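You operate a simulated robot arm through the tools that you are given. There is no shell and no other tool. Be economical: measure what you need, move in short steps, check, and stop when the job is done.

Carry out the task below with a simulated robot arm. There is one attempt and no reset: what you move stays moved.

Task
Take the dark blue bottle on the top of the press bench and put it away on the top of the island bench. Put the navy-striped wipe on the top of the press bench away on the top of the pillar shelf. Take the tile that says "Test" from the top of the tile table and leave it on the middle shelf of the wall rack. Press the black button three times. Fetch the bottle from the middle shelf of the tall cabinet and stand it on the bottom shelf of the tall cabinet. Put one of the gram tiles from the top of the filling bench on top of the green roll. Put the white folded cloth from the wide shelf of the store rack on top of the purple box sleeve on the wide shelf of the store rack. Fetch the lot tile from the top of the deep bench and set it on the top of the coder bench. Turn the lot dial to Lot 92. Stack the label pack that says "Lot 62" from the top of the deep bench on top of the label pack marked "Lot 75". Take the blue bundle and put it on the upper shelf of the tall cabinet. Take the top-up bottle from the middle shelf of the wall rack and leave it on top of the short roll there. Take the green wipe on the top of the packing table and put it away on the top of the wall rack. The order is free. Set down upright: dark blue bottle, bottle, top-up bottle.

The check looks at the end state, three seconds after you hand in, the way a careful person would. Anything else that was tipped, shoved, dropped, spilled or broken makes it a failure. Flat cloth is picked up by pressing the open fingertips on it (5 to 10 N) and closing them slowly along it; thin cloth reads only 2 to 8 mm in the jaws.

Robot
A 6-joint arm with a fingered hand on a trunk, on a base that drives. Base frame: it is fixed to the floor where the robot stands at the start and does not move with it; the origin is under the middle of the robot, x ahead of it, y to its left, z up; the surface under the hand at the start is at about z = 800. Lengths are in mm, angles in degrees, forces in N, time in s.
With the tool pointing down near the work surface it reaches from about 240 to 560 mm from the robot's upright axis, wherever it stands. Its first joint turns from -166.0 to 166.0 degrees. Places, roughly: black button [3200, 2000, 800]; blue bundle (10x5x3 cm) [3900, -2500, 1300]; bottle (6x6x13 cm) [2300, 2100, 900]; bottom shelf of the tall cabinet [2300, 2200, 400]; box sleeve (16x17x8 cm) [-3300, 2100, 800]; dark blue bottle (6x6x11 cm) [500, 100, 900]; folded cloth [-3750, 2250, 750]; gram tile [-1500, 1750, 750]; green roll (6x6x10 cm) [2300, -200, 800]; green wipe (13x6x4 cm) [2300, -9700, 700]; label pack [3750, -4500, 750]; lot dial [3600, -5000, 800]; lot tile [3500, -5500, 750]; middle shelf of the wall rack (25x127 cm) [3980, -2140, 860]; navy-striped wipe (9x6x3 cm) [2700, 200, 800]; short roll (12x12x13 cm) [4000, -2400, 900]; tile [3250, 2000, 750]; top of the coder bench [1800, -5900, 700]; top of the island bench [1600, -3200, 600]; top of the pillar shelf [-100, -6900, 700]; top of the wall rack [4000, -2100, 1300]; top-up bottle [4000, -2250, 1000]; upper shelf of the tall cabinet [2300, 2200, 1200]. Payload 3.1 kg.
The tool frame sits at the grasp point between the pads (the TCP): z along the fingers, y along the line on which they close. The tips reach 22 mm beyond it. Largest opening 132 mm; the body of the gripper starts 60 mm behind the TCP. The gripper is a hand of 4 fingers: y runs from the thumb to the fingers, the wrist lies at [0, 0, -218] in the tool frame, and closing takes about 1.5 s.
Orientation is that of the tool frame in the base frame, as a unit quaternion [w, x, y, z]. With the fingers straight down and closing along the base's y, the tool's x points along the base's -x, its y along +y and its z along -z.

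Tools
- The arm moves only by the tool apply_moves. Its argument "motion" is a list of rows, each a list of 7 numbers: the shift along the base's x, y, z in units of 25 mm (1.0 is 25 mm), then the turn, a rotation vector about the base's x, y, z in units of 4 degrees (1.0 is 4 degrees), then the opening, from 0 (shut) to 1 (fully open). In form: [[tx, ty, tz, ax, ay, az, hand], ...]. A call has 1 to 12 rows; each row shifts and turns the commanded pose from where the row before left it. A call with a number of a shift or a turn outside -1 to 1 is refused whole. Each row takes 0.2 s and may step no farther than 50 mm and 8.6 degrees from the row before; otherwise, or with a gripper value out of range, the whole call is refused. A pose out of reach is approached as far as the arm can. The call stops where the force on the tool passes 40 N (or 10 N more than at its start, if that is more) or the arm is blocked; 0.2 s more then pass. Each finger travels about 153 mm/s and halts on what it meets, pressing with about 27 N; the grip force reading is that of the motor and also rises with nothing between the fingers. The clock runs only during rows and for 0.2 s after the last one: add rows that do not move to give the fingers time. The reply holds the time, the measured pose of the TCP, the force on the tool along the base axes, the opening and the grip force, in the units named above and with some noise, with the torque about the TCP (base axes, N m) and any sound that the robot's microphone picked up.
- Cameras (640 x 400 px; columns grow to the right, rows downward): "scene" is now at [10.9, 141.5, 1547.8]; the picture's right is [-0.11, -0.99, 0.00], its down [-0.77, 0.08, -0.64] and it looks along [0.63, -0.07, -0.77] (base axes); focal length 253 px, centre (320, 200). "wrist" rides on the gripper at [53, -53, -84] in the tool frame; the picture's right is [0.71, 0.71, 0.00], its down [-0.53, 0.53, -0.67] and it looks along [-0.47, 0.47, 0.74] (tool axes); focal length 247 px, centre (320, 200). There is no depth. A picture from a camera that has moved, and an enlarged one, comes with that camera's place and axes in the base frame and with its lens. The place of the scene camera against the robot may be out by one fixed shift of up to 12 mm in any direction.
- capture(camera): a new picture of that camera. It takes no simulated time.
- slide_trunk(by): slides the trunk up (or, below 0, down) by that many mm; the arm and the scene camera ride with it, the base frame stays. It gives what a move gives, with no picture.
- roll_base(legs): drives the robot by 1 to 6 legs, each [ahead, left, turn to the left] in mm, mm and degrees, along the robot's own axes; the way and the turn of a leg run together, so that a leg with both is an arc; at most 1500 mm and 180 degrees a leg. The arm and the cameras ride along, it lands a little off, and it stops where it bumps. It gives what a move gives.
- grasp_type(shape): the hand has 4 fingers and takes this shape, open, in about a second: jaw (thumb against the fingers, like two jaws); tri (thumb and two fingers); tip (a fingertip pinch); poke (one finger out to press); point (the index stretched); flat (the hand flat); cup (the hand cupped); fist (a fist). The gripper value then closes the fingers along that shape, each until it touches; the sizes above hold for jaw. It gives what a move gives, with no picture.
- pan_tilt(pan, tilt): turns the head with the scene camera to pan (to the left, within 155 degrees either way) and tilt (down, from -29 to 69), counted from straight ahead of the robot. It gives what a move gives.
- enlarge(camera, box): a new picture of the part [left, top, right, bottom] of that camera's present view, enlarged. It takes no simulated time.
- hand_in(): hands the job in; it is judged then, once.

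Go step by step. Nothing tells you exact positions but the pictures and the camera data: compare them with the known pose of the tool, close in by small moves and look again before you grip or let go. The budget is 567 turns and 360 pictures, counting those below and the enlarged ones. Unless the task says otherwise, let go and move clear before handing in, and close with one line.

The tools are called after ">>>" as a command line: name --pt "numbers of a row" for each row, then --argument value for the rest, lists and objects as JSON in quotes. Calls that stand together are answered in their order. apply_moves: Moves the arm, as the interface text tells. Its arguments: {"type":"object","properties":{"motion":{"type":"array"}},"required":["motion"]} The other tools are called the same way: slide_trunk (by) slides the trunk up or down; grasp_type (shape) gives the hand a shape; roll_base (legs) drives the base; pan_tilt (pan, tilt) turns the head that bears the scene camera; capture (camera) takes a picture; enlarge (camera, box) takes an enlarged picture of a part of a camera's view; hand_in () hands the job in.

At the start:

```text
t: 0.0
ee_pos: [370.4, 64.5, 1091.3]
tcp_rot: [0.0, 0.0, 1.0, 0.0]
ft_force: [-0.9, -0.6, 0.1]
ft_torque: [-0.02, 0.02, 0.0]
finger_gap: 132.1
grasp_force: 0.1
shape: jaw
trunk travel left (down, up): [-225.0, 161.0]
robot x, y, heading: [-1.7, -1.1, -0.2]
head pan, tilt: [-6.1, 50.4]
```

scene: 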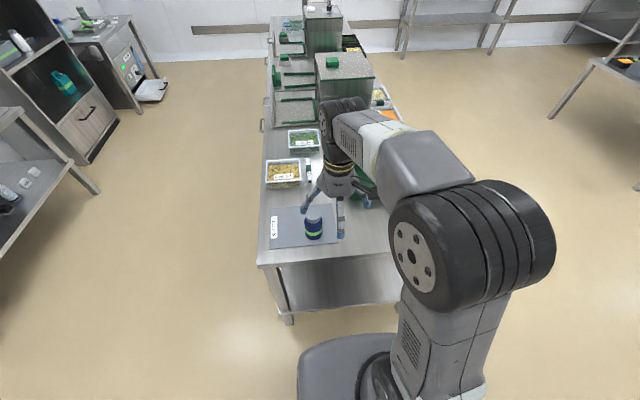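
wrist: 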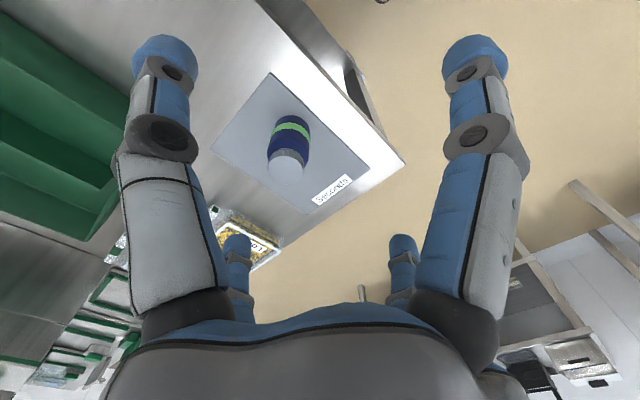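

The dark blue bottle stands on the mat at about (474, 107), just ahead of the hand. I'll move above it and look again.

>>> apply_moves --pt "1 0.4 0 0 0 0 1" --pt "1 0.4 0 0 0 0 1" --pt "1 0.4 -1 0 0 0 1" --pt "1 0.5 -1 0 0 0 1" --pt "0.16 0 -1 0 0 0 1" --pt "0 0 -1 0 0 0 1"

>>> capture --camera "wrist"

>>> capture --camera "scene"

```text
t: 1.4
ee_pos: [474.6, 106.6, 990.1]
tcp_rot: [0.0, 0.001, 1.0, 0.0]
ft_force: [-0.1, -0.1, -0.3]
ft_torque: [0.04, -0.01, 0.0]
finger_gap: 132.3
grasp_force: 0.0
shape: jaw
trunk travel left (down, up): [-225.0, 161.0]
robot x, y, heading: [-0.3, 1.3, 0.1]
head pan, tilt: [-6.1, 50.4]
```

```text
357 pictures are left
camera wrist: at [422.6, 54.1, 1073.0], right [-0.71, 0.71, 0.0], down [0.53, 0.53, 0.67], along [0.47, 0.47, -0.74], focal length 247 px, centre (320, 200)
```

wrist: 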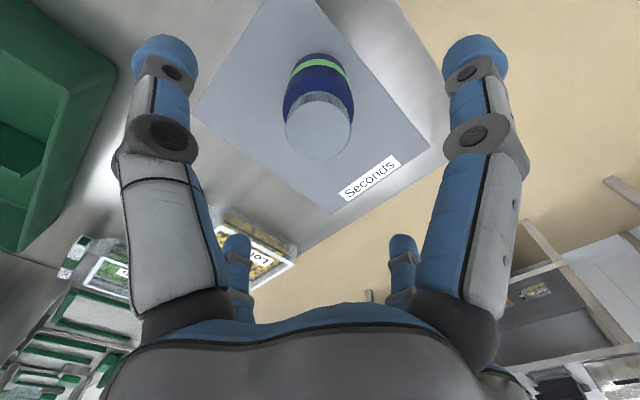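

```text
356 pictures are left
camera scene: at [11.5, 141.7, 1547.7], right [-0.11, -0.99, 0.0], down [-0.77, 0.08, -0.64], along [0.63, -0.07, -0.77], focal length 253 px, centre (320, 200)
```

scene: 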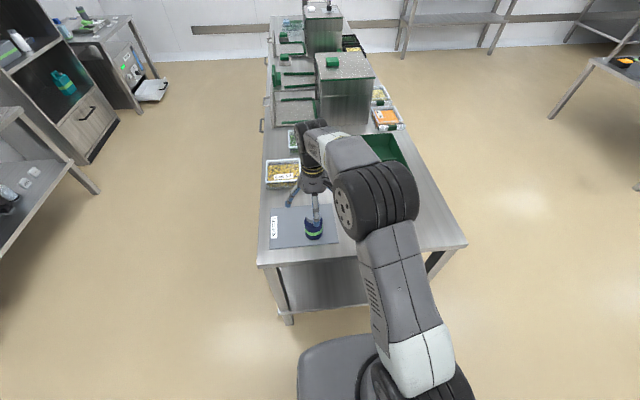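

The bottle is centred a few millimetres ahead; I'll go down around it and close.

>>> apply_moves --pt "0.15 0.1 -1 0 0 0 1" --pt "0 0 -1 0 0 0 1" --pt "0 0 -1 0 0 0 1" --pt "0 0 -1 0 0 0 1" --pt "0 0 -0.9 0 0 0 1" --pt "0 0 0 0 0 0 1"

>>> capture --camera "wrist"

```text
t: 2.8
ee_pos: [475.8, 110.3, 870.0]
tcp_rot: [0.0, 0.0, 1.0, 0.0]
ft_force: [0.2, 1.4, 0.3]
ft_torque: [0.0, -0.02, 0.04]
finger_gap: 131.6
grasp_force: 0.0
shape: jaw
trunk travel left (down, up): [-225.0, 161.0]
robot x, y, heading: [-0.7, -0.5, -0.2]
head pan, tilt: [-6.1, 50.4]
```

```text
355 pictures are left
camera wrist: at [425.1, 56.0, 953.9], right [-0.71, 0.71, 0.0], down [0.53, 0.53, 0.67], along [0.47, 0.47, -0.74], focal length 247 px, centre (320, 200)
```

wrist: 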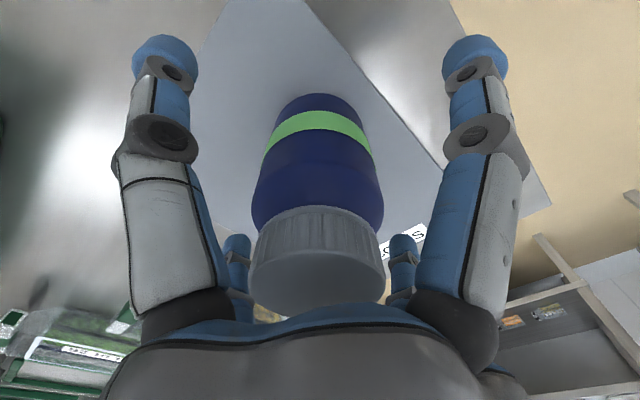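

The bottle sits between the fingers; closing.

>>> apply_moves --pt "0 0 0 0 0 0 0.3" --pt "0 0 0 0 0 0 0.3" --pt "0 0 0 0 0 0 0.3" --pt "0 0 0 0 0 0 0.3" --pt "0 0 0 0 0 0 0.3" --pt "0 0 0 0 0 0 0.3" --pt "0 0 0 0 0 0 0.3"

>>> capture --camera "wrist"

```text
t: 4.4
ee_pos: [476.9, 109.2, 871.1]
tcp_rot: [0.0, 0.001, 1.0, 0.0]
ft_force: [0.1, -0.8, -0.8]
ft_torque: [-0.01, 0.02, 0.02]
finger_gap: 49.4
grasp_force: 26.8
shape: jaw
trunk travel left (down, up): [-225.0, 161.0]
robot x, y, heading: [3.2, -0.3, 0.3]
head pan, tilt: [-6.1, 50.4]
```

```text
354 pictures are left
camera wrist: at [425.3, 56.1, 954.1], right [-0.71, 0.71, 0.0], down [0.53, 0.53, 0.67], along [0.47, 0.47, -0.74], focal length 247 px, centre (320, 200)
```

wrist: 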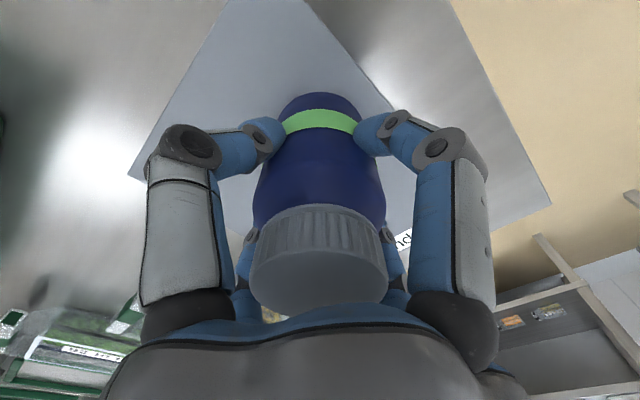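

Gripped at 49 mm. I'll lift and pull the arm in for driving.

>>> apply_moves --pt "0 0 1 0 0 0 0.3" --pt "0 0 1 0 0 0 0.3" --pt "0 0 1 0 0 0 0.3" --pt "0 0 1 0 0 0 0.3" --pt "0 0 1 0 0 0 0.3" --pt "0 0 1 0 0 0 0.3" --pt "-1 0 1 0 0 0 0.3" --pt "-1 0 0 0 0 0 0.3" --pt "-1 -1 0 0 0 0 0.3" --pt "-1 -1 0 0 0 0 0.3" --pt "-1 -1 0 0 0 0 0.3" --pt "0 0 0 0 0 0 0.3"

>>> pan_tilt --pan -60 --tilt 25

>>> capture --camera "scene"

```text
t: 7.0
ee_pos: [352.3, 33.5, 1045.0]
tcp_rot: [-0.001, 0.0, 1.0, 0.0]
ft_force: [0.2, 0.1, -1.2]
ft_torque: [0.03, 0.02, -0.01]
finger_gap: 48.8
grasp_force: 27.0
shape: jaw
trunk travel left (down, up): [-225.0, 161.0]
robot x, y, heading: [0.8, -0.1, 0.1]
head pan, tilt: [-6.1, 50.4]
```

```text
t: 8.2
ee_pos: [352.3, 34.4, 1044.2]
tcp_rot: [0.0, 0.0, 1.0, 0.0]
ft_force: [0.1, 0.5, -1.8]
ft_torque: [0.01, -0.01, 0.0]
finger_gap: 48.8
grasp_force: 26.7
shape: jaw
trunk travel left (down, up): [-225.0, 161.0]
robot x, y, heading: [-1.5, -3.8, -0.2]
head pan, tilt: [-60.0, 25.0]
```

```text
353 pictures are left
camera scene: at [-19.0, 70.0, 1585.7], right [-0.87, -0.5, 0.0], down [-0.21, 0.37, -0.91], along [0.45, -0.78, -0.42], focal length 253 px, centre (320, 200)
```

scene: 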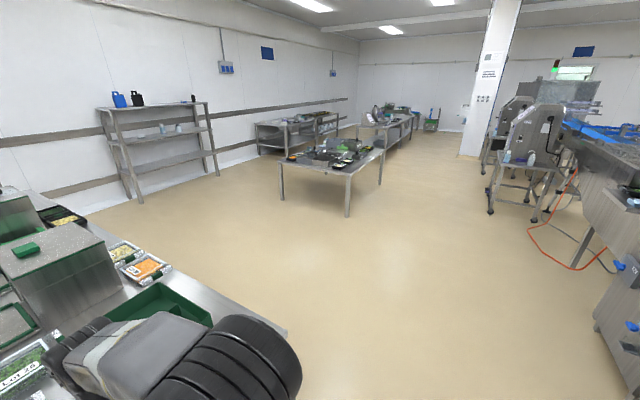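

The bottle is held. The island bench top lies around x 1050–2100, y −2400 to −3900. I'll drive round to its near side and look at it.

>>> roll_base --legs '[[-200, 0, 0], [0, 0, -90], [1400, 0, 0], [0, 1500, 0], [400, 300, 0]]'

>>> pan_tilt --pan 0 --tilt 45

>>> capture --camera "scene"

```text
t: 29.7
ee_pos: [1484.7, -2281.0, 1044.9]
tcp_rot: [0.0, 0.746, 0.666, 0.0]
ft_force: [0.6, -0.2, -1.2]
ft_torque: [0.01, 0.0, 0.03]
finger_gap: 49.0
grasp_force: 27.2
shape: jaw
trunk travel left (down, up): [-225.0, 161.0]
robot x, y, heading: [1490.9, -1926.6, -96.3]
head pan, tilt: [-60.0, 25.0]
```

```text
t: 31.0
ee_pos: [1484.3, -2280.2, 1044.6]
tcp_rot: [0.001, 0.746, 0.666, 0.0]
ft_force: [-0.3, 0.2, -2.6]
ft_torque: [0.05, -0.04, 0.0]
finger_gap: 48.9
grasp_force: 27.2
shape: jaw
trunk travel left (down, up): [-225.0, 161.0]
robot x, y, heading: [1491.4, -1926.6, -96.4]
head pan, tilt: [0.0, 45.0]
```

```text
352 pictures are left
camera scene: at [1629.3, -1962.3, 1555.2], right [-0.99, 0.11, 0.0], down [0.08, 0.7, -0.71], along [-0.08, -0.7, -0.71], focal length 253 px, centre (320, 200)
```

scene: 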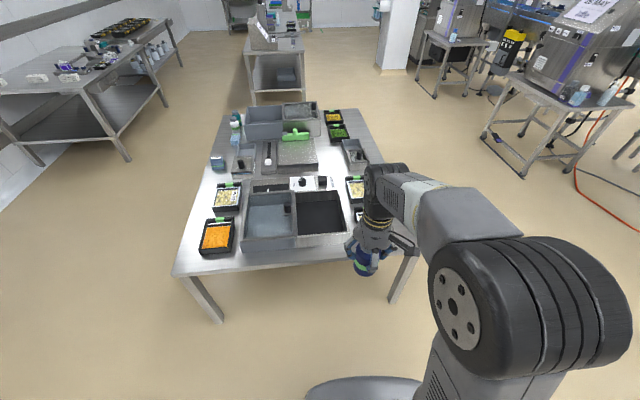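

The table is crowded, but the front right corner (low x) looks free; the arm hides it. I'll check with the wrist camera and an enlarged scene view.

>>> capture --camera "wrist"

>>> enlarge --camera "scene" --box '[160, 100, 440, 275]'

```text
351 pictures are left
camera wrist: at [1438.6, -2221.8, 1127.7], right [0.78, 0.62, 0.0], down [0.46, -0.58, 0.67], along [0.42, -0.52, -0.74], focal length 247 px, centre (320, 200)
```

wrist: 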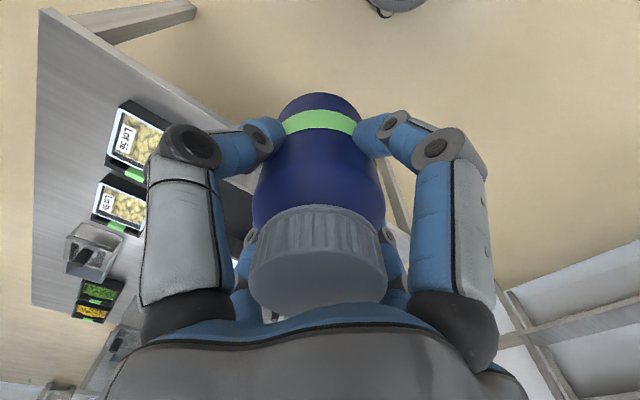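

```text
2.29 times, centred on (300, 188) of scene
camera zoom: at [1629.3, -1962.3, 1555.2], right [-0.99, 0.11, 0.0], down [0.08, 0.7, -0.71], along [-0.08, -0.7, -0.71], focal length 579 px, centre (366, 229)
```

zoom: 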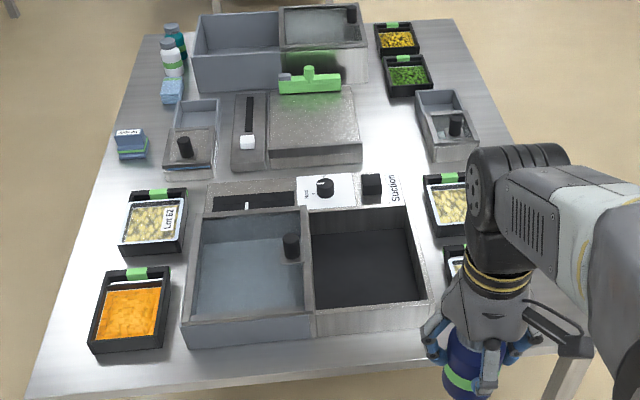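

The free strip at the front low-x corner is about x 1095–1235. I'll aim for (1165, −2630): drive closer and lower the trunk.

>>> roll_base --legs '[[0, 0, 6.4], [210, -326, 0]]'

>>> slide_trunk --by -190

>>> capture --camera "wrist"

>>> capture --camera "scene"

```text
t: 34.0
ee_pos: [1192.1, -2492.8, 1044.1]
tcp_rot: [0.0, 0.711, 0.704, -0.001]
ft_force: [0.5, -1.2, -1.0]
ft_torque: [0.03, -0.01, 0.0]
finger_gap: 48.8
grasp_force: 27.1
shape: jaw
trunk travel left (down, up): [-225.0, 161.0]
robot x, y, heading: [1162.9, -2142.9, -90.7]
head pan, tilt: [0.0, 45.0]
```

```text
t: 36.1
ee_pos: [1192.3, -2491.5, 854.1]
tcp_rot: [0.0, 0.71, 0.704, 0.0]
ft_force: [-0.4, 0.2, -2.7]
ft_torque: [0.05, 0.02, -0.02]
finger_gap: 48.7
grasp_force: 27.3
shape: jaw
trunk travel left (down, up): [-35.0, 351.0]
robot x, y, heading: [1160.9, -2140.2, -90.5]
head pan, tilt: [0.0, 45.0]
```

```text
349 pictures are left
camera wrist: at [1141.1, -2438.6, 937.3], right [0.71, 0.7, 0.0], down [0.52, -0.53, 0.67], along [0.47, -0.48, -0.74], focal length 247 px, centre (320, 200)
```

wrist: 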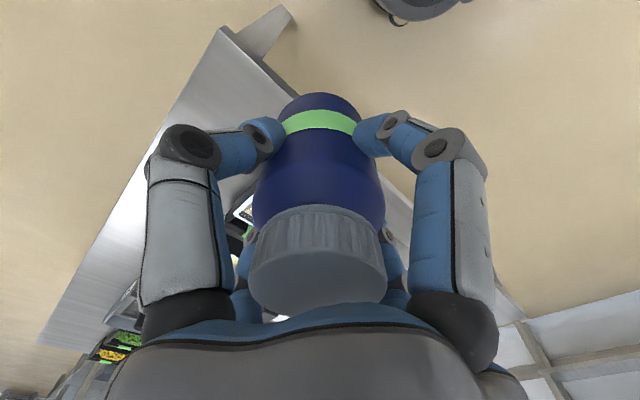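

```text
348 pictures are left
camera scene: at [1304.1, -2160.0, 1364.7], right [-1.0, 0.01, 0.0], down [0.01, 0.71, -0.71], along [-0.01, -0.71, -0.71], focal length 253 px, centre (320, 200)
```

scene: 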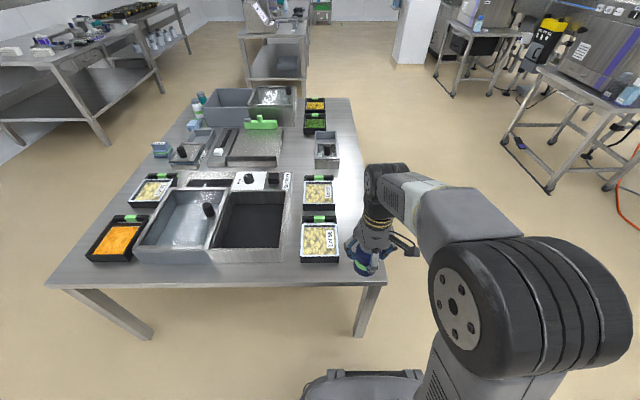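

Bench corner is near (1090, −2547), top at about z 597. Moving over the spot and down.

>>> apply_moves --pt "-0.4 -1 0 0 0 0 0.3" --pt "-0.4 -1 0 0 0 0 0.3" --pt "-0.36 -1 0 0 0 0 0.3" --pt "0 -1 0 0 0 0 0.3" --pt "0 -1 0 0 0 0 0.3" --pt "0 -0.6 -1 0 0 0 0.3" --pt "0 0 -1 0 0 0 0.3" --pt "0 0 -1 0 0 0 0.3" --pt "0 0 -1 0 0 0 0.3" --pt "0 0 -1 0 0 0 0.3" --pt "0 0 0 0 0 0 0.3"

>>> capture --camera "wrist"

>>> capture --camera "scene"

```text
t: 38.5
ee_pos: [1164.0, -2634.7, 728.0]
tcp_rot: [0.0, 0.71, 0.704, 0.0]
ft_force: [0.0, -0.5, -2.5]
ft_torque: [-0.01, 0.02, 0.04]
finger_gap: 48.7
grasp_force: 27.4
shape: jaw
trunk travel left (down, up): [-35.0, 351.0]
robot x, y, heading: [1162.8, -2141.5, -90.6]
head pan, tilt: [0.0, 45.0]
```

```text
347 pictures are left
camera wrist: at [1113.3, -2580.1, 811.3], right [0.71, 0.7, 0.0], down [0.52, -0.53, 0.67], along [0.47, -0.48, -0.74], focal length 247 px, centre (320, 200)
```

wrist: 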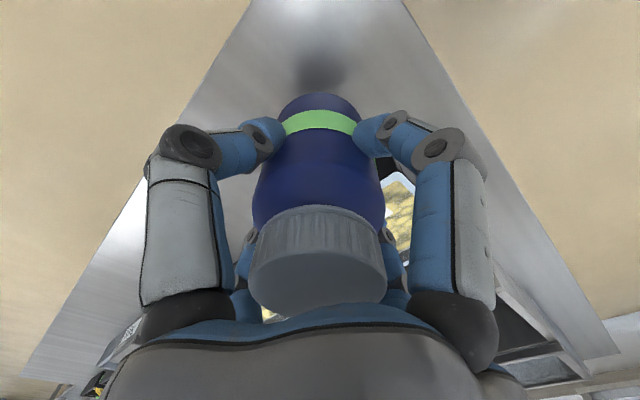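

```text
346 pictures are left
camera scene: at [1304.1, -2160.1, 1364.7], right [-1.0, 0.01, 0.0], down [0.01, 0.71, -0.71], along [-0.01, -0.71, -0.71], focal length 253 px, centre (320, 200)
```

scene: 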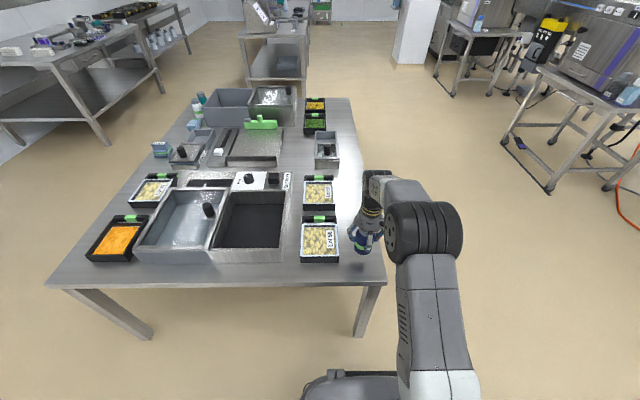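

Well placed between the tray and the edge. Lowering to contact in small steps.

>>> apply_moves --pt "0 0 -0.6 0 0 0 0.3" --pt "0 0 -0.4 0 0 0 0.3" --pt "0 0 -0.2 0 0 0 0.3" --pt "0 0 -0.2 0 0 0 0.3" --pt "0 0 0 0 0 0 0.3"

```text
t: 39.7
ee_pos: [1162.2, -2632.6, 691.9]
tcp_rot: [0.0, 0.711, 0.704, 0.0]
ft_force: [0.2, 0.1, -2.2]
ft_torque: [0.01, 0.0, 0.01]
finger_gap: 48.9
grasp_force: 27.1
shape: jaw
trunk travel left (down, up): [-35.0, 351.0]
robot x, y, heading: [1159.5, -2137.9, -90.5]
head pan, tilt: [0.0, 45.0]
```

>>> apply_moves --pt "0 0 -0.2 0 0 0 0.3" --pt "0 0 -0.2 0 0 0 0.3" --pt "0 0 0 0 0 0 0.3"

>>> enlarge --camera "scene" --box '[300, 180, 440, 290]'

```text
t: 40.5
ee_pos: [1163.9, -2632.9, 683.3]
tcp_rot: [0.0, 0.71, 0.704, -0.001]
ft_force: [-0.3, 0.4, -1.9]
ft_torque: [0.03, 0.01, 0.02]
finger_gap: 48.9
grasp_force: 26.9
shape: jaw
trunk travel left (down, up): [-35.0, 351.0]
robot x, y, heading: [1159.8, -2137.3, -90.6]
head pan, tilt: [0.0, 45.0]
```

```text
3.64 times, centred on (370, 235) of scene
camera zoom: at [1304.1, -2160.1, 1364.7], right [-1.0, 0.01, 0.0], down [0.01, 0.71, -0.71], along [-0.01, -0.71, -0.71], focal length 921 px, centre (138, 73)
```

zoom: 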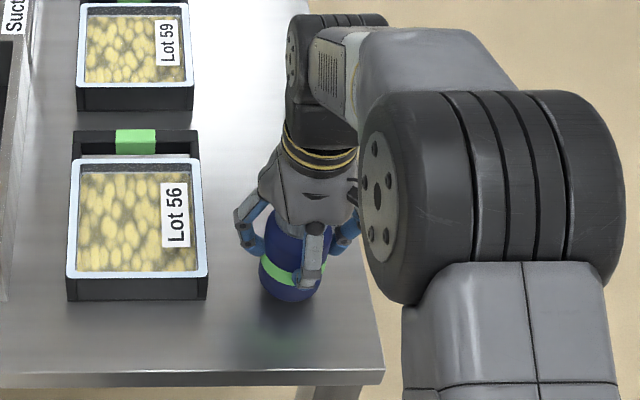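

>>> apply_moves --pt "0 0 -0.15 0 0 0 0.3" --pt "0 0 -0.15 0 0 0 0.3" --pt "0 0 -0.15 0 0 0 0.3" --pt "0 0 0 0 0 0 0.3"

```text
t: 41.5
ee_pos: [1162.5, -2631.9, 673.1]
tcp_rot: [0.0, 0.71, 0.704, 0.0]
ft_force: [0.5, 0.3, -1.9]
ft_torque: [-0.01, -0.01, -0.01]
finger_gap: 48.7
grasp_force: 26.9
shape: jaw
trunk travel left (down, up): [-35.0, 351.0]
robot x, y, heading: [1160.6, -2139.6, -90.6]
head pan, tilt: [0.0, 45.0]
```

No contact yet; I continue in small steps.

>>> apply_moves --pt "0 0 -0.1 0 0 0 0.3" --pt "0 0 -0.1 0 0 0 0.3" --pt "0 0 -0.1 0 0 0 0.3" --pt "0 0 0 0 0 0 0.3"

>>> enlarge --camera "scene" --box '[330, 220, 400, 270]'

```text
t: 42.5
ee_pos: [1163.7, -2632.3, 665.7]
tcp_rot: [0.001, 0.71, 0.704, -0.001]
ft_force: [-1.3, -1.7, 8.4]
ft_torque: [-0.02, 0.05, -0.03]
finger_gap: 49.2
grasp_force: 27.2
shape: jaw
trunk travel left (down, up): [-35.0, 351.0]
robot x, y, heading: [1159.9, -2142.0, -90.4]
head pan, tilt: [0.0, 45.0]
```

```text
8.00 times, centred on (365, 245) of scene
camera zoom: at [1304.0, -2159.2, 1364.8], right [-1.0, 0.01, 0.0], down [0.01, 0.71, -0.71], along [-0.01, -0.71, -0.71], focal length 2027 px, centre (-40, -160)
```

zoom: 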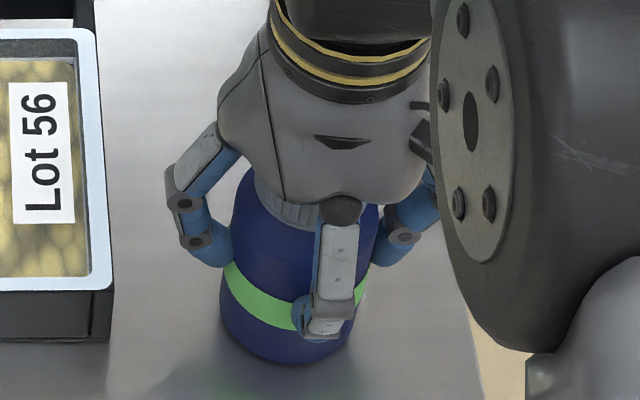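

Contact at 8 N. Releasing and rising straight up.

>>> apply_moves --pt "0 0 0.04 0 0 0 0.6" --pt "0 0 0 0 0 0 0.7" --pt "0 0 0 0 0 0 0.7" --pt "0 0 0 0 0 0 0.7" --pt "0 0 1 0 0 0 0.7" --pt "0 0 1 0 0 0 0.7" --pt "0 0 1 0 0 0 0.7" --pt "0 0 1 0 0 0 0.7" --pt "0 0 1 0 0 0 0.7" --pt "0 0 1 0 0 0 0.7" --pt "0 1 1 0 0 0 0.7" --pt "0 1 1 0 0 0 1"

>>> apply_moves --pt "0 1 1 0 0 0 1" --pt "0 1 1 0 0 0 1" --pt "0 1 1 0 0 0 1" --pt "0 1 1 0 0 0 1"

>>> capture --camera "scene"

```text
t: 45.1
ee_pos: [1168.3, -2582.1, 866.6]
tcp_rot: [0.0, 0.71, 0.704, 0.0]
ft_force: [-0.5, 0.6, -0.7]
ft_torque: [-0.02, 0.0, 0.01]
finger_gap: 132.1
grasp_force: 0.1
shape: jaw
trunk travel left (down, up): [-35.0, 351.0]
robot x, y, heading: [1160.3, -2136.7, -90.4]
head pan, tilt: [0.0, 45.0]
```

```text
t: 46.1
ee_pos: [1164.9, -2483.1, 967.0]
tcp_rot: [0.0, 0.71, 0.704, 0.001]
ft_force: [-0.8, 0.3, 0.4]
ft_torque: [-0.02, 0.0, 0.02]
finger_gap: 131.9
grasp_force: 0.0
shape: jaw
trunk travel left (down, up): [-35.0, 351.0]
robot x, y, heading: [1161.2, -2140.4, -90.3]
head pan, tilt: [0.0, 45.0]
```

```text
343 pictures are left
camera scene: at [1304.1, -2159.4, 1364.7], right [-1.0, 0.01, 0.0], down [0.01, 0.71, -0.71], along [-0.01, -0.71, -0.71], focal length 253 px, centre (320, 200)
```

scene: 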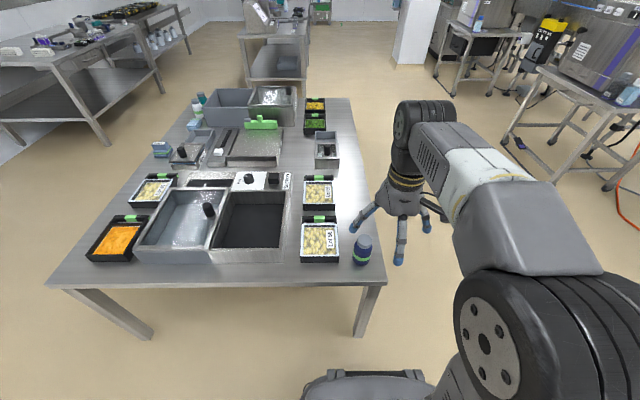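

The bottle stands upright on the island bench. Next is the wall rack; I'll drive there and survey it.

>>> roll_base --legs '[[-400, 0, 0], [0, 0, 90.3], [1500, 0, 0], [400, -500, 0]]'

>>> slide_trunk --by 190

>>> pan_tilt --pan 0 --tilt 25

>>> capture --camera "scene"

```text
t: 62.5
ee_pos: [3405.5, -2172.7, 966.5]
tcp_rot: [0.0, -0.008, 1.0, 0.0]
ft_force: [0.2, 0.5, 0.4]
ft_torque: [0.02, 0.0, 0.0]
finger_gap: 132.1
grasp_force: 0.0
shape: jaw
trunk travel left (down, up): [-35.0, 351.0]
robot x, y, heading: [3066.3, -2184.5, 0.7]
head pan, tilt: [0.0, 45.0]
```

```text
t: 64.6
ee_pos: [3406.3, -2170.6, 1157.5]
tcp_rot: [0.0, -0.008, 1.0, 0.0]
ft_force: [-0.1, -0.5, 0.2]
ft_torque: [0.03, 0.0, 0.0]
finger_gap: 131.9
grasp_force: 0.1
shape: jaw
trunk travel left (down, up): [-225.0, 161.0]
robot x, y, heading: [3059.7, -2181.9, 0.9]
head pan, tilt: [0.0, 45.0]
```

```text
t: 65.4
ee_pos: [3404.5, -2171.0, 1157.2]
tcp_rot: [0.0, -0.008, 1.0, 0.001]
ft_force: [0.3, -0.2, -0.7]
ft_torque: [0.0, 0.0, 0.01]
finger_gap: 132.4
grasp_force: 0.1
shape: jaw
trunk travel left (down, up): [-225.0, 161.0]
robot x, y, heading: [3060.5, -2182.9, 0.9]
head pan, tilt: [0.0, 25.0]
```

```text
342 pictures are left
camera scene: at [3086.4, -2032.7, 1585.7], right [0.02, -1.0, 0.0], down [-0.42, -0.01, -0.91], along [0.91, 0.01, -0.42], focal length 253 px, centre (320, 200)
```

scene: 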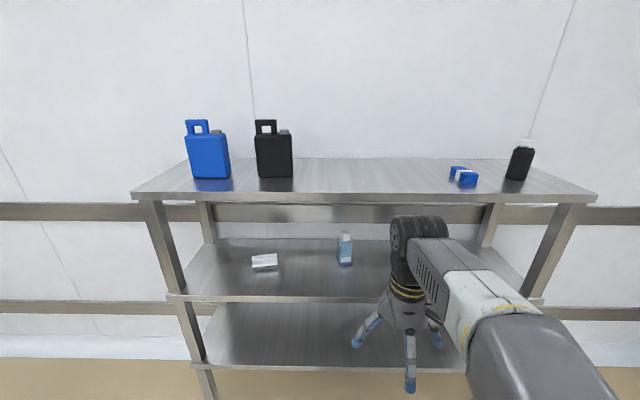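

I see the top-up bottle on the middle shelf and the blue bundle on top; the arm hides the short roll. I'll turn the hand to point forward (horizontal).

>>> apply_moves --pt "0.39 0 -0.19 0 -1 0 1" --pt "0.39 0 -0.19 0 -1 0 1" --pt "0.39 0 -0.19 0 -1 0 1" --pt "0.39 0 -0.19 0 -1 0 1" --pt "0.39 0 -0.19 0 -1 0 1" --pt "0.39 0 -0.19 0 -1 0 1" --pt "0.39 0 -0.19 0 -1 0 1" --pt "0.39 0 -0.19 0 -1 0 1" --pt "0.39 0 -0.19 0 -1 0 1" --pt "0.39 0 -0.19 0 -1 0 1" --pt "0.39 0 -0.19 0 -1 0 1"

>>> apply_moves --pt "0.39 0 -0.19 0 -1 0 1" --pt "0.39 0 -0.19 0 -1 0 1" --pt "0.39 0 -0.19 0 -1 0 1" --pt "0.39 0 -0.19 0 -1 0 1" --pt "0.39 0 -0.19 0 -1 0 1" --pt "0.39 0 -0.19 0 -1 0 1" --pt "0.39 0 -0.19 0 -1 0 1" --pt "0.39 0 -0.19 0 -1 0 1" --pt "0.39 0 -0.19 0 -1 0 1" --pt "0.39 0 -0.19 0 -1 0 1" --pt "0.39 0 -0.19 0 -1 0 1" --pt "0 0 0 0 -0.5 0 1"

>>> capture --camera "scene"

>>> capture --camera "wrist"

```text
t: 67.8
ee_pos: [3512.6, -2171.7, 1104.3]
tcp_rot: [0.375, -0.008, 0.927, -0.002]
ft_force: [0.6, 0.7, 0.1]
ft_torque: [0.0, 0.05, 0.02]
finger_gap: 131.8
grasp_force: 0.0
shape: jaw
trunk travel left (down, up): [-225.0, 161.0]
robot x, y, heading: [3061.6, -2184.5, 0.9]
head pan, tilt: [0.0, 25.0]
```

```text
t: 70.4
ee_pos: [3552.7, -2203.2, 1079.8]
tcp_rot: [0.523, 0.029, 0.85, -0.062]
ft_force: [0.3, -0.3, 0.5]
ft_torque: [-0.04, 0.0, 0.01]
finger_gap: 131.8
grasp_force: 0.1
shape: jaw
out of reach, approached as far as the arm can: row 2, 3, 4, 5, 6, 7, 8, 9, 10
trunk travel left (down, up): [-225.0, 161.0]
robot x, y, heading: [3062.8, -2187.9, 1.0]
head pan, tilt: [0.0, 25.0]
```

```text
341 pictures are left
camera scene: at [3086.0, -2032.7, 1585.8], right [0.02, -1.0, 0.0], down [-0.42, -0.01, -0.91], along [0.91, 0.01, -0.42], focal length 253 px, centre (320, 200)
```

scene: 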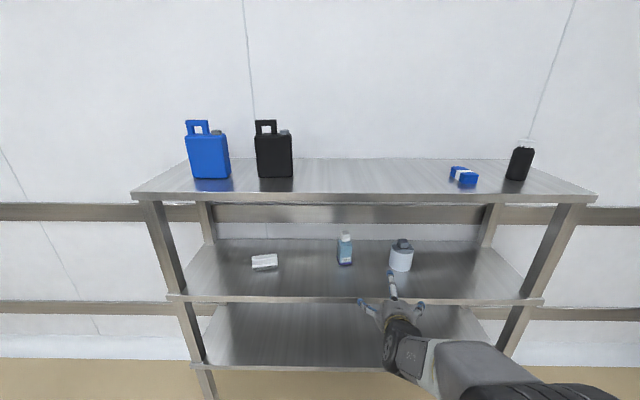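

```text
340 pictures are left
camera wrist: at [3448.5, -2245.1, 1073.2], right [-0.24, 0.69, -0.69], down [-0.29, 0.62, 0.73], along [0.93, 0.37, 0.05], focal length 247 px, centre (320, 200)
```

wrist: 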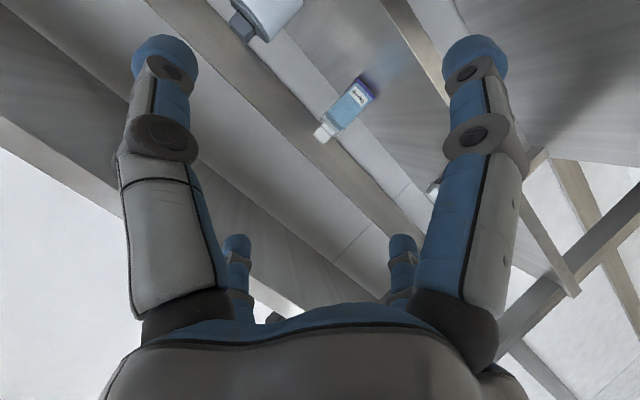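

The arm seems short of the commanded pose; I'll hold a moment to see whether it reaches it.

>>> apply_moves --pt "0 0 0 0 0 0 1" --pt "0 0 0 0 0 0 1" --pt "0 0 0 0 0 0 1" --pt "0 0 0 0 0 0 1"

>>> enlarge --camera "scene" --box '[180, 120, 540, 345]'

```text
t: 71.4
ee_pos: [3551.1, -2203.3, 1079.5]
tcp_rot: [0.523, 0.03, 0.849, -0.064]
ft_force: [-0.6, 0.4, 0.4]
ft_torque: [0.0, 0.0, 0.02]
finger_gap: 131.9
grasp_force: 0.1
shape: jaw
trunk travel left (down, up): [-225.0, 161.0]
robot x, y, heading: [3060.8, -2183.1, 1.0]
head pan, tilt: [0.0, 25.0]
```

```text
1.78 times, centred on (360, 232) of scene
camera zoom: at [3086.5, -2032.7, 1585.7], right [0.02, -1.0, 0.0], down [-0.42, -0.01, -0.91], along [0.91, 0.01, -0.42], focal length 450 px, centre (249, 142)
```

zoom: 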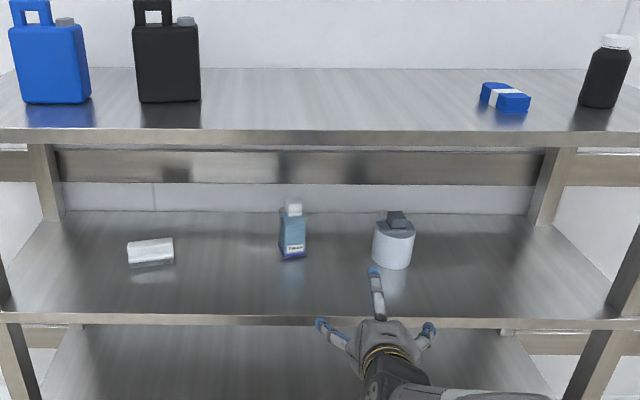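

>>> enlarge --camera "scene" --box '[325, 220, 437, 290]'

```text
5.71 times, centred on (381, 255) of scene
camera zoom: at [3086.5, -2032.7, 1585.7], right [0.02, -1.0, 0.0], down [-0.42, -0.01, -0.91], along [0.91, 0.01, -0.42], focal length 1448 px, centre (-29, -114)
```

zoom: 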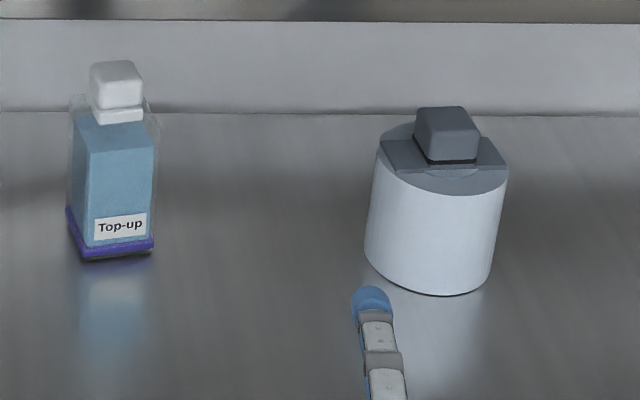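

The short roll has a small square hub on top, about 45 mm wide; the bottle must be centred on that. First I check whether the horizontal pose is reachable farther out.

>>> apply_moves --pt "1 0 0 0 0 0 1" --pt "1 0 0 0 0 0 1" --pt "1 0 0 0 0 0 1" --pt "1 0 0 0 0 0 1" --pt "0 0 0 0 0 0 1" --pt "0 0 0 0 0 0 1"

>>> capture --camera "scene"

```text
t: 72.8
ee_pos: [3654.0, -2202.7, 1079.6]
tcp_rot: [0.523, 0.03, 0.849, -0.063]
ft_force: [-0.4, 0.5, -0.2]
ft_torque: [-0.03, -0.01, 0.03]
finger_gap: 132.0
grasp_force: 0.2
shape: jaw
trunk travel left (down, up): [-225.0, 161.0]
robot x, y, heading: [3062.6, -2181.2, 0.9]
head pan, tilt: [0.0, 25.0]
```

```text
337 pictures are left
camera scene: at [3086.7, -2032.7, 1585.7], right [0.02, -1.0, 0.0], down [-0.42, -0.01, -0.91], along [0.91, 0.01, -0.42], focal length 253 px, centre (320, 200)
```

scene: 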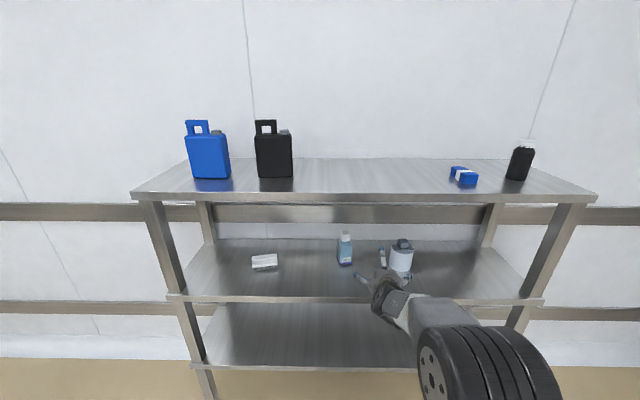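

The arm works farther out. I'll finish the rotation here: about −26° more pitch and a small yaw.

>>> apply_moves --pt "0 0 0 0 -1 0.3 1" --pt "0 0 0 0 -1 0.3 1" --pt "0 0 0 0 -1 0.3 1" --pt "0 0 0 0 -1 0.3 1" --pt "0 0 0 0 -1 0.3 1" --pt "0 0 0 0 -1 0.3 1" --pt "0 0 0 0 -0.5 0.3 1" --pt "0 0 0 0 0 0 1"

>>> capture --camera "wrist"

```text
t: 74.6
ee_pos: [3655.0, -2103.9, 1101.5]
tcp_rot: [0.703, -0.014, 0.711, -0.02]
ft_force: [-0.7, -0.1, 0.2]
ft_torque: [0.04, 0.03, 0.0]
finger_gap: 131.8
grasp_force: 0.1
shape: jaw
out of reach, approached as far as the arm can: row 2, 3, 4, 5, 6, 7
trunk travel left (down, up): [-225.0, 161.0]
robot x, y, heading: [3062.4, -2183.2, 1.2]
head pan, tilt: [0.0, 25.0]
```

```text
336 pictures are left
camera wrist: at [3571.9, -2159.8, 1051.1], right [0.0, 0.67, -0.74], down [-0.66, 0.56, 0.51], along [0.75, 0.49, 0.44], focal length 247 px, centre (320, 200)
```

wrist: 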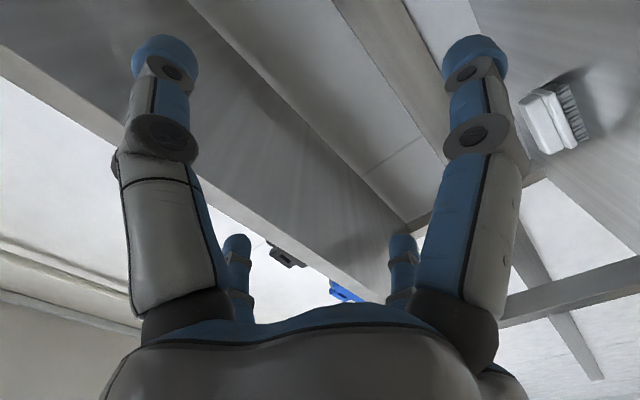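

The hand is now horizontal. I'll check that it moves freely sideways in this pose.

>>> apply_moves --pt "0 -1 0 0 0 0 1" --pt "0 -1 0 0 0 0 1" --pt "0 -1 0 0 0 0 1" --pt "0 0 0 0 0 0 1"

>>> capture --camera "scene"

```text
t: 75.6
ee_pos: [3651.6, -2111.3, 1112.3]
tcp_rot: [0.702, -0.012, 0.712, -0.022]
ft_force: [0.0, 0.1, 0.7]
ft_torque: [-0.01, -0.02, 0.0]
finger_gap: 131.9
grasp_force: 0.0
shape: jaw
out of reach, approached as far as the arm can: row 1, 2, 3
trunk travel left (down, up): [-225.0, 161.0]
robot x, y, heading: [3063.1, -2182.5, 0.8]
head pan, tilt: [0.0, 25.0]
```

```text
335 pictures are left
camera scene: at [3086.7, -2032.6, 1585.7], right [0.02, -1.0, 0.0], down [-0.42, -0.01, -0.91], along [0.91, 0.01, -0.42], focal length 253 px, centre (320, 200)
```

scene: 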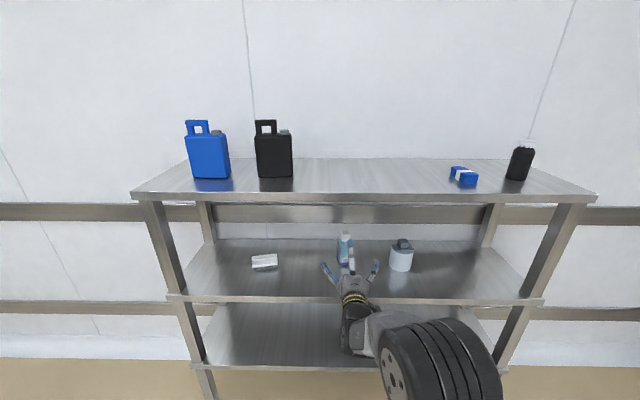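

The arm seems held at a wrist singularity when the pitch goes straight through the forearm direction. I'll swing the hand out to the side to get round it.

>>> apply_moves --pt "0 0 0 0 0 1 1" --pt "0 0 0 0 0 1 1" --pt "0 0 0 0 0 1 1" --pt "0 0 0 0 0 1 1" --pt "0 0 0 0 0 1 1" --pt "0 0 0 0 0 1 1" --pt "0 0 0 0 0 1 1" --pt "0 0 0 0 0 1 1" --pt "0 0 0 0 0 1 1" --pt "0 0 0 0 0 0 1"

>>> capture --camera "scene"

```text
t: 77.8
ee_pos: [3651.0, -2110.4, 1112.0]
tcp_rot: [0.702, -0.011, 0.712, -0.024]
ft_force: [0.4, -0.3, 0.9]
ft_torque: [0.0, 0.02, 0.02]
finger_gap: 131.8
grasp_force: 0.1
shape: jaw
out of reach, approached as far as the arm can: row 1, 2, 3, 4, 5, 6, 7, 8, 9
trunk travel left (down, up): [-225.0, 161.0]
robot x, y, heading: [3065.5, -2181.8, 1.0]
head pan, tilt: [0.0, 25.0]
```

```text
334 pictures are left
camera scene: at [3086.5, -2032.7, 1585.7], right [0.02, -1.0, 0.0], down [-0.42, -0.01, -0.91], along [0.91, 0.01, -0.42], focal length 253 px, centre (320, 200)
```

scene: 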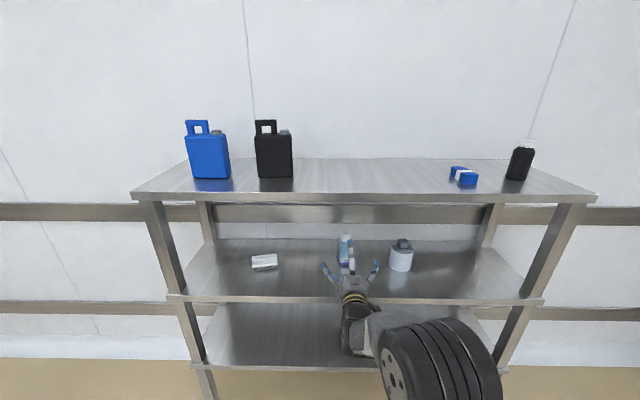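

Stuck there; I'll pitch back to pointing down and then take the sideways route.

>>> apply_moves --pt "0 0 0 0 1 0 1" --pt "0 0 0 0 1 0 1" --pt "0 0 0 0 1 0 1" --pt "0 0 0 0 1 0 1" --pt "0 0 0 0 1 0 1" --pt "0 0 0 0 1 0 1" --pt "0 0 0 0 1 0 1" --pt "0 0 0 0 1 0 1" --pt "0 0 0 0 1 0 1" --pt "0 0 0 0 1 0 1" --pt "0 0 0 0 1 0 1" --pt "0 0 0 0 1 0 1"

>>> apply_moves --pt "-0.5 0 0 0 1 0 1" --pt "-0.5 0 0 0 1 0 1" --pt "-0.5 0 0 0 1 0 1" --pt "-0.5 0 0 0 1 0 1" --pt "-0.5 0 0 0 1 0 1" --pt "-0.5 0 0 0 1 0 1" --pt "-0.5 0 0 0 1 0 1" --pt "-0.5 0 0 0 1 0 1" --pt "-0.5 0 0 0 1 0 1" --pt "-0.5 0 0 0 1 0 1" --pt "-0.5 0 0 0 0 0 1" --pt "-0.5 0 0 0 0 0 1"

>>> capture --camera "scene"

```text
t: 80.4
ee_pos: [3652.9, -2123.2, 1113.4]
tcp_rot: [0.442, -0.003, 0.896, -0.047]
ft_force: [0.1, -0.1, -0.6]
ft_torque: [0.02, 0.0, 0.0]
finger_gap: 132.0
grasp_force: 0.0
shape: jaw
out of reach, approached as far as the arm can: row 8, 10, 12
trunk travel left (down, up): [-225.0, 161.0]
robot x, y, heading: [3062.0, -2180.7, 0.9]
head pan, tilt: [0.0, 25.0]
```

```text
t: 83.0
ee_pos: [3502.4, -2123.0, 1113.3]
tcp_rot: [0.109, -0.019, 0.993, -0.044]
ft_force: [-0.2, -0.1, 0.0]
ft_torque: [0.0, 0.02, 0.01]
finger_gap: 131.7
grasp_force: 0.1
shape: jaw
trunk travel left (down, up): [-225.0, 161.0]
robot x, y, heading: [3063.7, -2184.1, 0.9]
head pan, tilt: [0.0, 25.0]
```

```text
333 pictures are left
camera scene: at [3086.1, -2032.7, 1585.8], right [0.02, -1.0, 0.0], down [-0.42, -0.01, -0.91], along [0.91, 0.01, -0.42], focal length 253 px, centre (320, 200)
```

scene: 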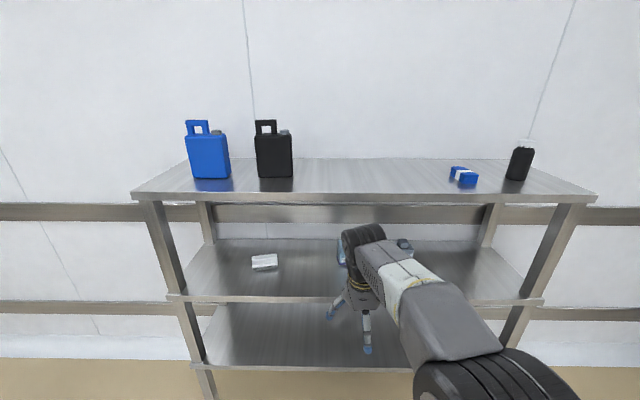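

Back near vertical. Now the sideways route: a 180° turn about (1,0,−1).

>>> apply_moves --pt "0.13 0.18 0 0.7 0 -0.7 1" --pt "0.13 0.18 0 0.7 0 -0.7 1" --pt "0.13 0.18 0 0.7 0 -0.7 1" --pt "0.13 0.18 0 0.7 0 -0.7 1" --pt "0.13 0.18 0 0.7 0 -0.7 1" --pt "0.13 0.18 0 0.7 0 -0.7 1" --pt "0.13 0.18 0 0.7 0 -0.7 1" --pt "0.13 0.18 0 0.7 0 -0.7 1" --pt "0.13 0.18 0 0.7 0 -0.7 1" --pt "0.13 0.18 0 0.7 0 -0.7 1" --pt "0.13 0.18 0 0.7 0 -0.7 1" --pt "0.13 0.18 0 0.7 0 -0.7 1"

>>> apply_moves --pt "0.13 0.18 0 0.7 0 -0.7 1" --pt "0.13 0.18 0 0.7 0 -0.7 1" --pt "0.13 0.18 0 0.7 0 -0.7 1" --pt "0.13 0.18 0 0.7 0 -0.7 1" --pt "0.13 0.18 0 0.7 0 -0.7 1" --pt "0.13 0.18 0 0.7 0 -0.7 1" --pt "0.13 0.18 0 0.7 0 -0.7 1" --pt "0.13 0.18 0 0.7 0 -0.7 1" --pt "0.13 0.18 0 0.7 0 -0.7 1" --pt "0.13 0.18 0 0.7 0 -0.7 1" --pt "0.13 0.18 0 0.7 0 -0.7 1" --pt "0.13 0.18 0 0.7 0 -0.7 1"

>>> capture --camera "scene"

```text
t: 85.6
ee_pos: [3541.1, -2068.3, 1113.0]
tcp_rot: [0.093, 0.297, 0.926, 0.213]
ft_force: [-0.4, 0.5, -0.5]
ft_torque: [0.02, 0.0, 0.0]
finger_gap: 131.8
grasp_force: 0.0
shape: jaw
trunk travel left (down, up): [-225.0, 161.0]
robot x, y, heading: [3063.4, -2179.8, 1.1]
head pan, tilt: [0.0, 25.0]
```

```text
t: 88.2
ee_pos: [3578.8, -2015.0, 1112.9]
tcp_rot: [0.061, 0.562, 0.703, 0.432]
ft_force: [0.5, 0.7, 0.5]
ft_torque: [0.03, -0.01, 0.0]
finger_gap: 131.9
grasp_force: 0.2
shape: jaw
trunk travel left (down, up): [-225.0, 161.0]
robot x, y, heading: [3060.9, -2179.9, 1.1]
head pan, tilt: [0.0, 25.0]
```

```text
332 pictures are left
camera scene: at [3086.5, -2032.6, 1585.7], right [0.02, -1.0, 0.0], down [-0.42, -0.01, -0.91], along [0.91, 0.01, -0.42], focal length 253 px, centre (320, 200)
```

scene: 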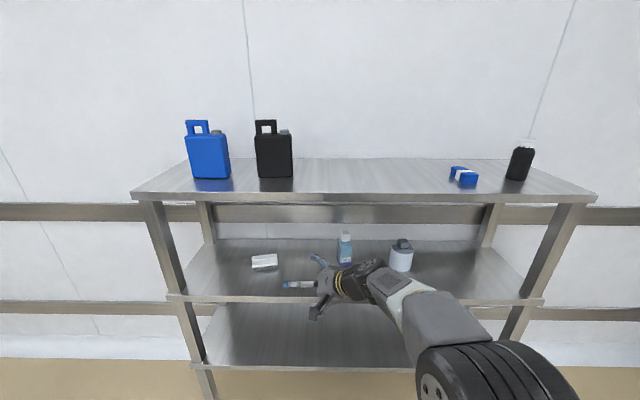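

That path works. Continuing to the forward-pointing, camera-up pose.

>>> apply_moves --pt "0.13 -0.18 0 0.749 -0.128 -0.63 1" --pt "0.13 -0.18 0 0.749 -0.128 -0.63 1" --pt "0.13 -0.18 0 0.749 -0.128 -0.63 1" --pt "0.13 -0.18 0 0.749 -0.128 -0.63 1" --pt "0.13 -0.18 0 0.749 -0.128 -0.63 1" --pt "0.13 -0.18 0 0.749 -0.128 -0.63 1" --pt "0.13 -0.18 0 0.749 -0.128 -0.63 1" --pt "0.13 -0.18 0 0.749 -0.128 -0.63 1" --pt "0.13 -0.18 0 0.749 -0.128 -0.63 1" --pt "0.13 -0.18 0 0.749 -0.128 -0.63 1" --pt "0.13 -0.18 0 0.749 -0.128 -0.63 1"

>>> apply_moves --pt "0.13 -0.18 0 0.749 -0.128 -0.63 1" --pt "0.13 -0.18 0 0.749 -0.128 -0.63 1" --pt "0.13 -0.18 0 0.749 -0.128 -0.63 1" --pt "0.13 -0.18 0 0.749 -0.128 -0.63 1" --pt "0.13 -0.18 0 0.749 -0.128 -0.63 1" --pt "0.13 -0.18 0 0.749 -0.128 -0.63 1" --pt "0.13 -0.18 0 0.749 -0.128 -0.63 1" --pt "0.13 -0.18 0 0.749 -0.128 -0.63 1" --pt "0.13 -0.18 0 0.749 -0.128 -0.63 1" --pt "0.13 -0.18 0 0.749 -0.128 -0.63 1" --pt "0.13 -0.18 0 0.749 -0.128 -0.63 1" --pt "0.13 -0.18 0 0.749 -0.128 -0.63 1"

>>> capture --camera "scene"

>>> capture --camera "wrist"

```text
t: 90.6
ee_pos: [3614.6, -2064.5, 1114.0]
tcp_rot: [0.035, 0.685, 0.396, 0.611]
ft_force: [-0.3, 0.3, -0.1]
ft_torque: [-0.02, 0.0, 0.02]
finger_gap: 132.0
grasp_force: 0.1
shape: jaw
trunk travel left (down, up): [-225.0, 161.0]
robot x, y, heading: [3062.3, -2186.3, 0.9]
head pan, tilt: [0.0, 25.0]
```

```text
t: 93.2
ee_pos: [3663.7, -2253.0, 1139.3]
tcp_rot: [-0.007, 0.708, 0.004, 0.706]
ft_force: [-0.8, -0.1, -0.1]
ft_torque: [0.01, -0.01, 0.0]
finger_gap: 131.9
grasp_force: 0.1
shape: jaw
out of reach, approached as far as the arm can: row 6, 7, 8, 9, 10, 11, 12
trunk travel left (down, up): [-225.0, 161.0]
robot x, y, heading: [3061.0, -2179.7, 0.7]
head pan, tilt: [0.0, 25.0]
```

```text
331 pictures are left
camera scene: at [3086.5, -2033.2, 1585.8], right [0.02, -1.0, 0.0], down [-0.42, -0.01, -0.91], along [0.91, 0.01, -0.42], focal length 253 px, centre (320, 200)
```

scene: 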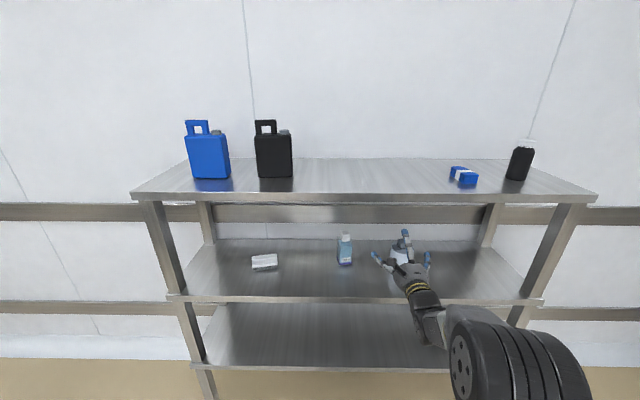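

```text
330 pictures are left
camera wrist: at [3581.0, -2201.6, 1192.2], right [0.01, -0.71, 0.7], down [-0.66, -0.53, -0.53], along [0.75, -0.46, -0.48], focal length 247 px, centre (320, 200)
```

wrist: 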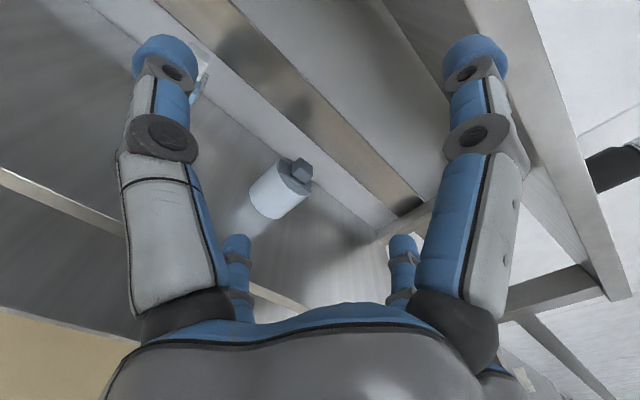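

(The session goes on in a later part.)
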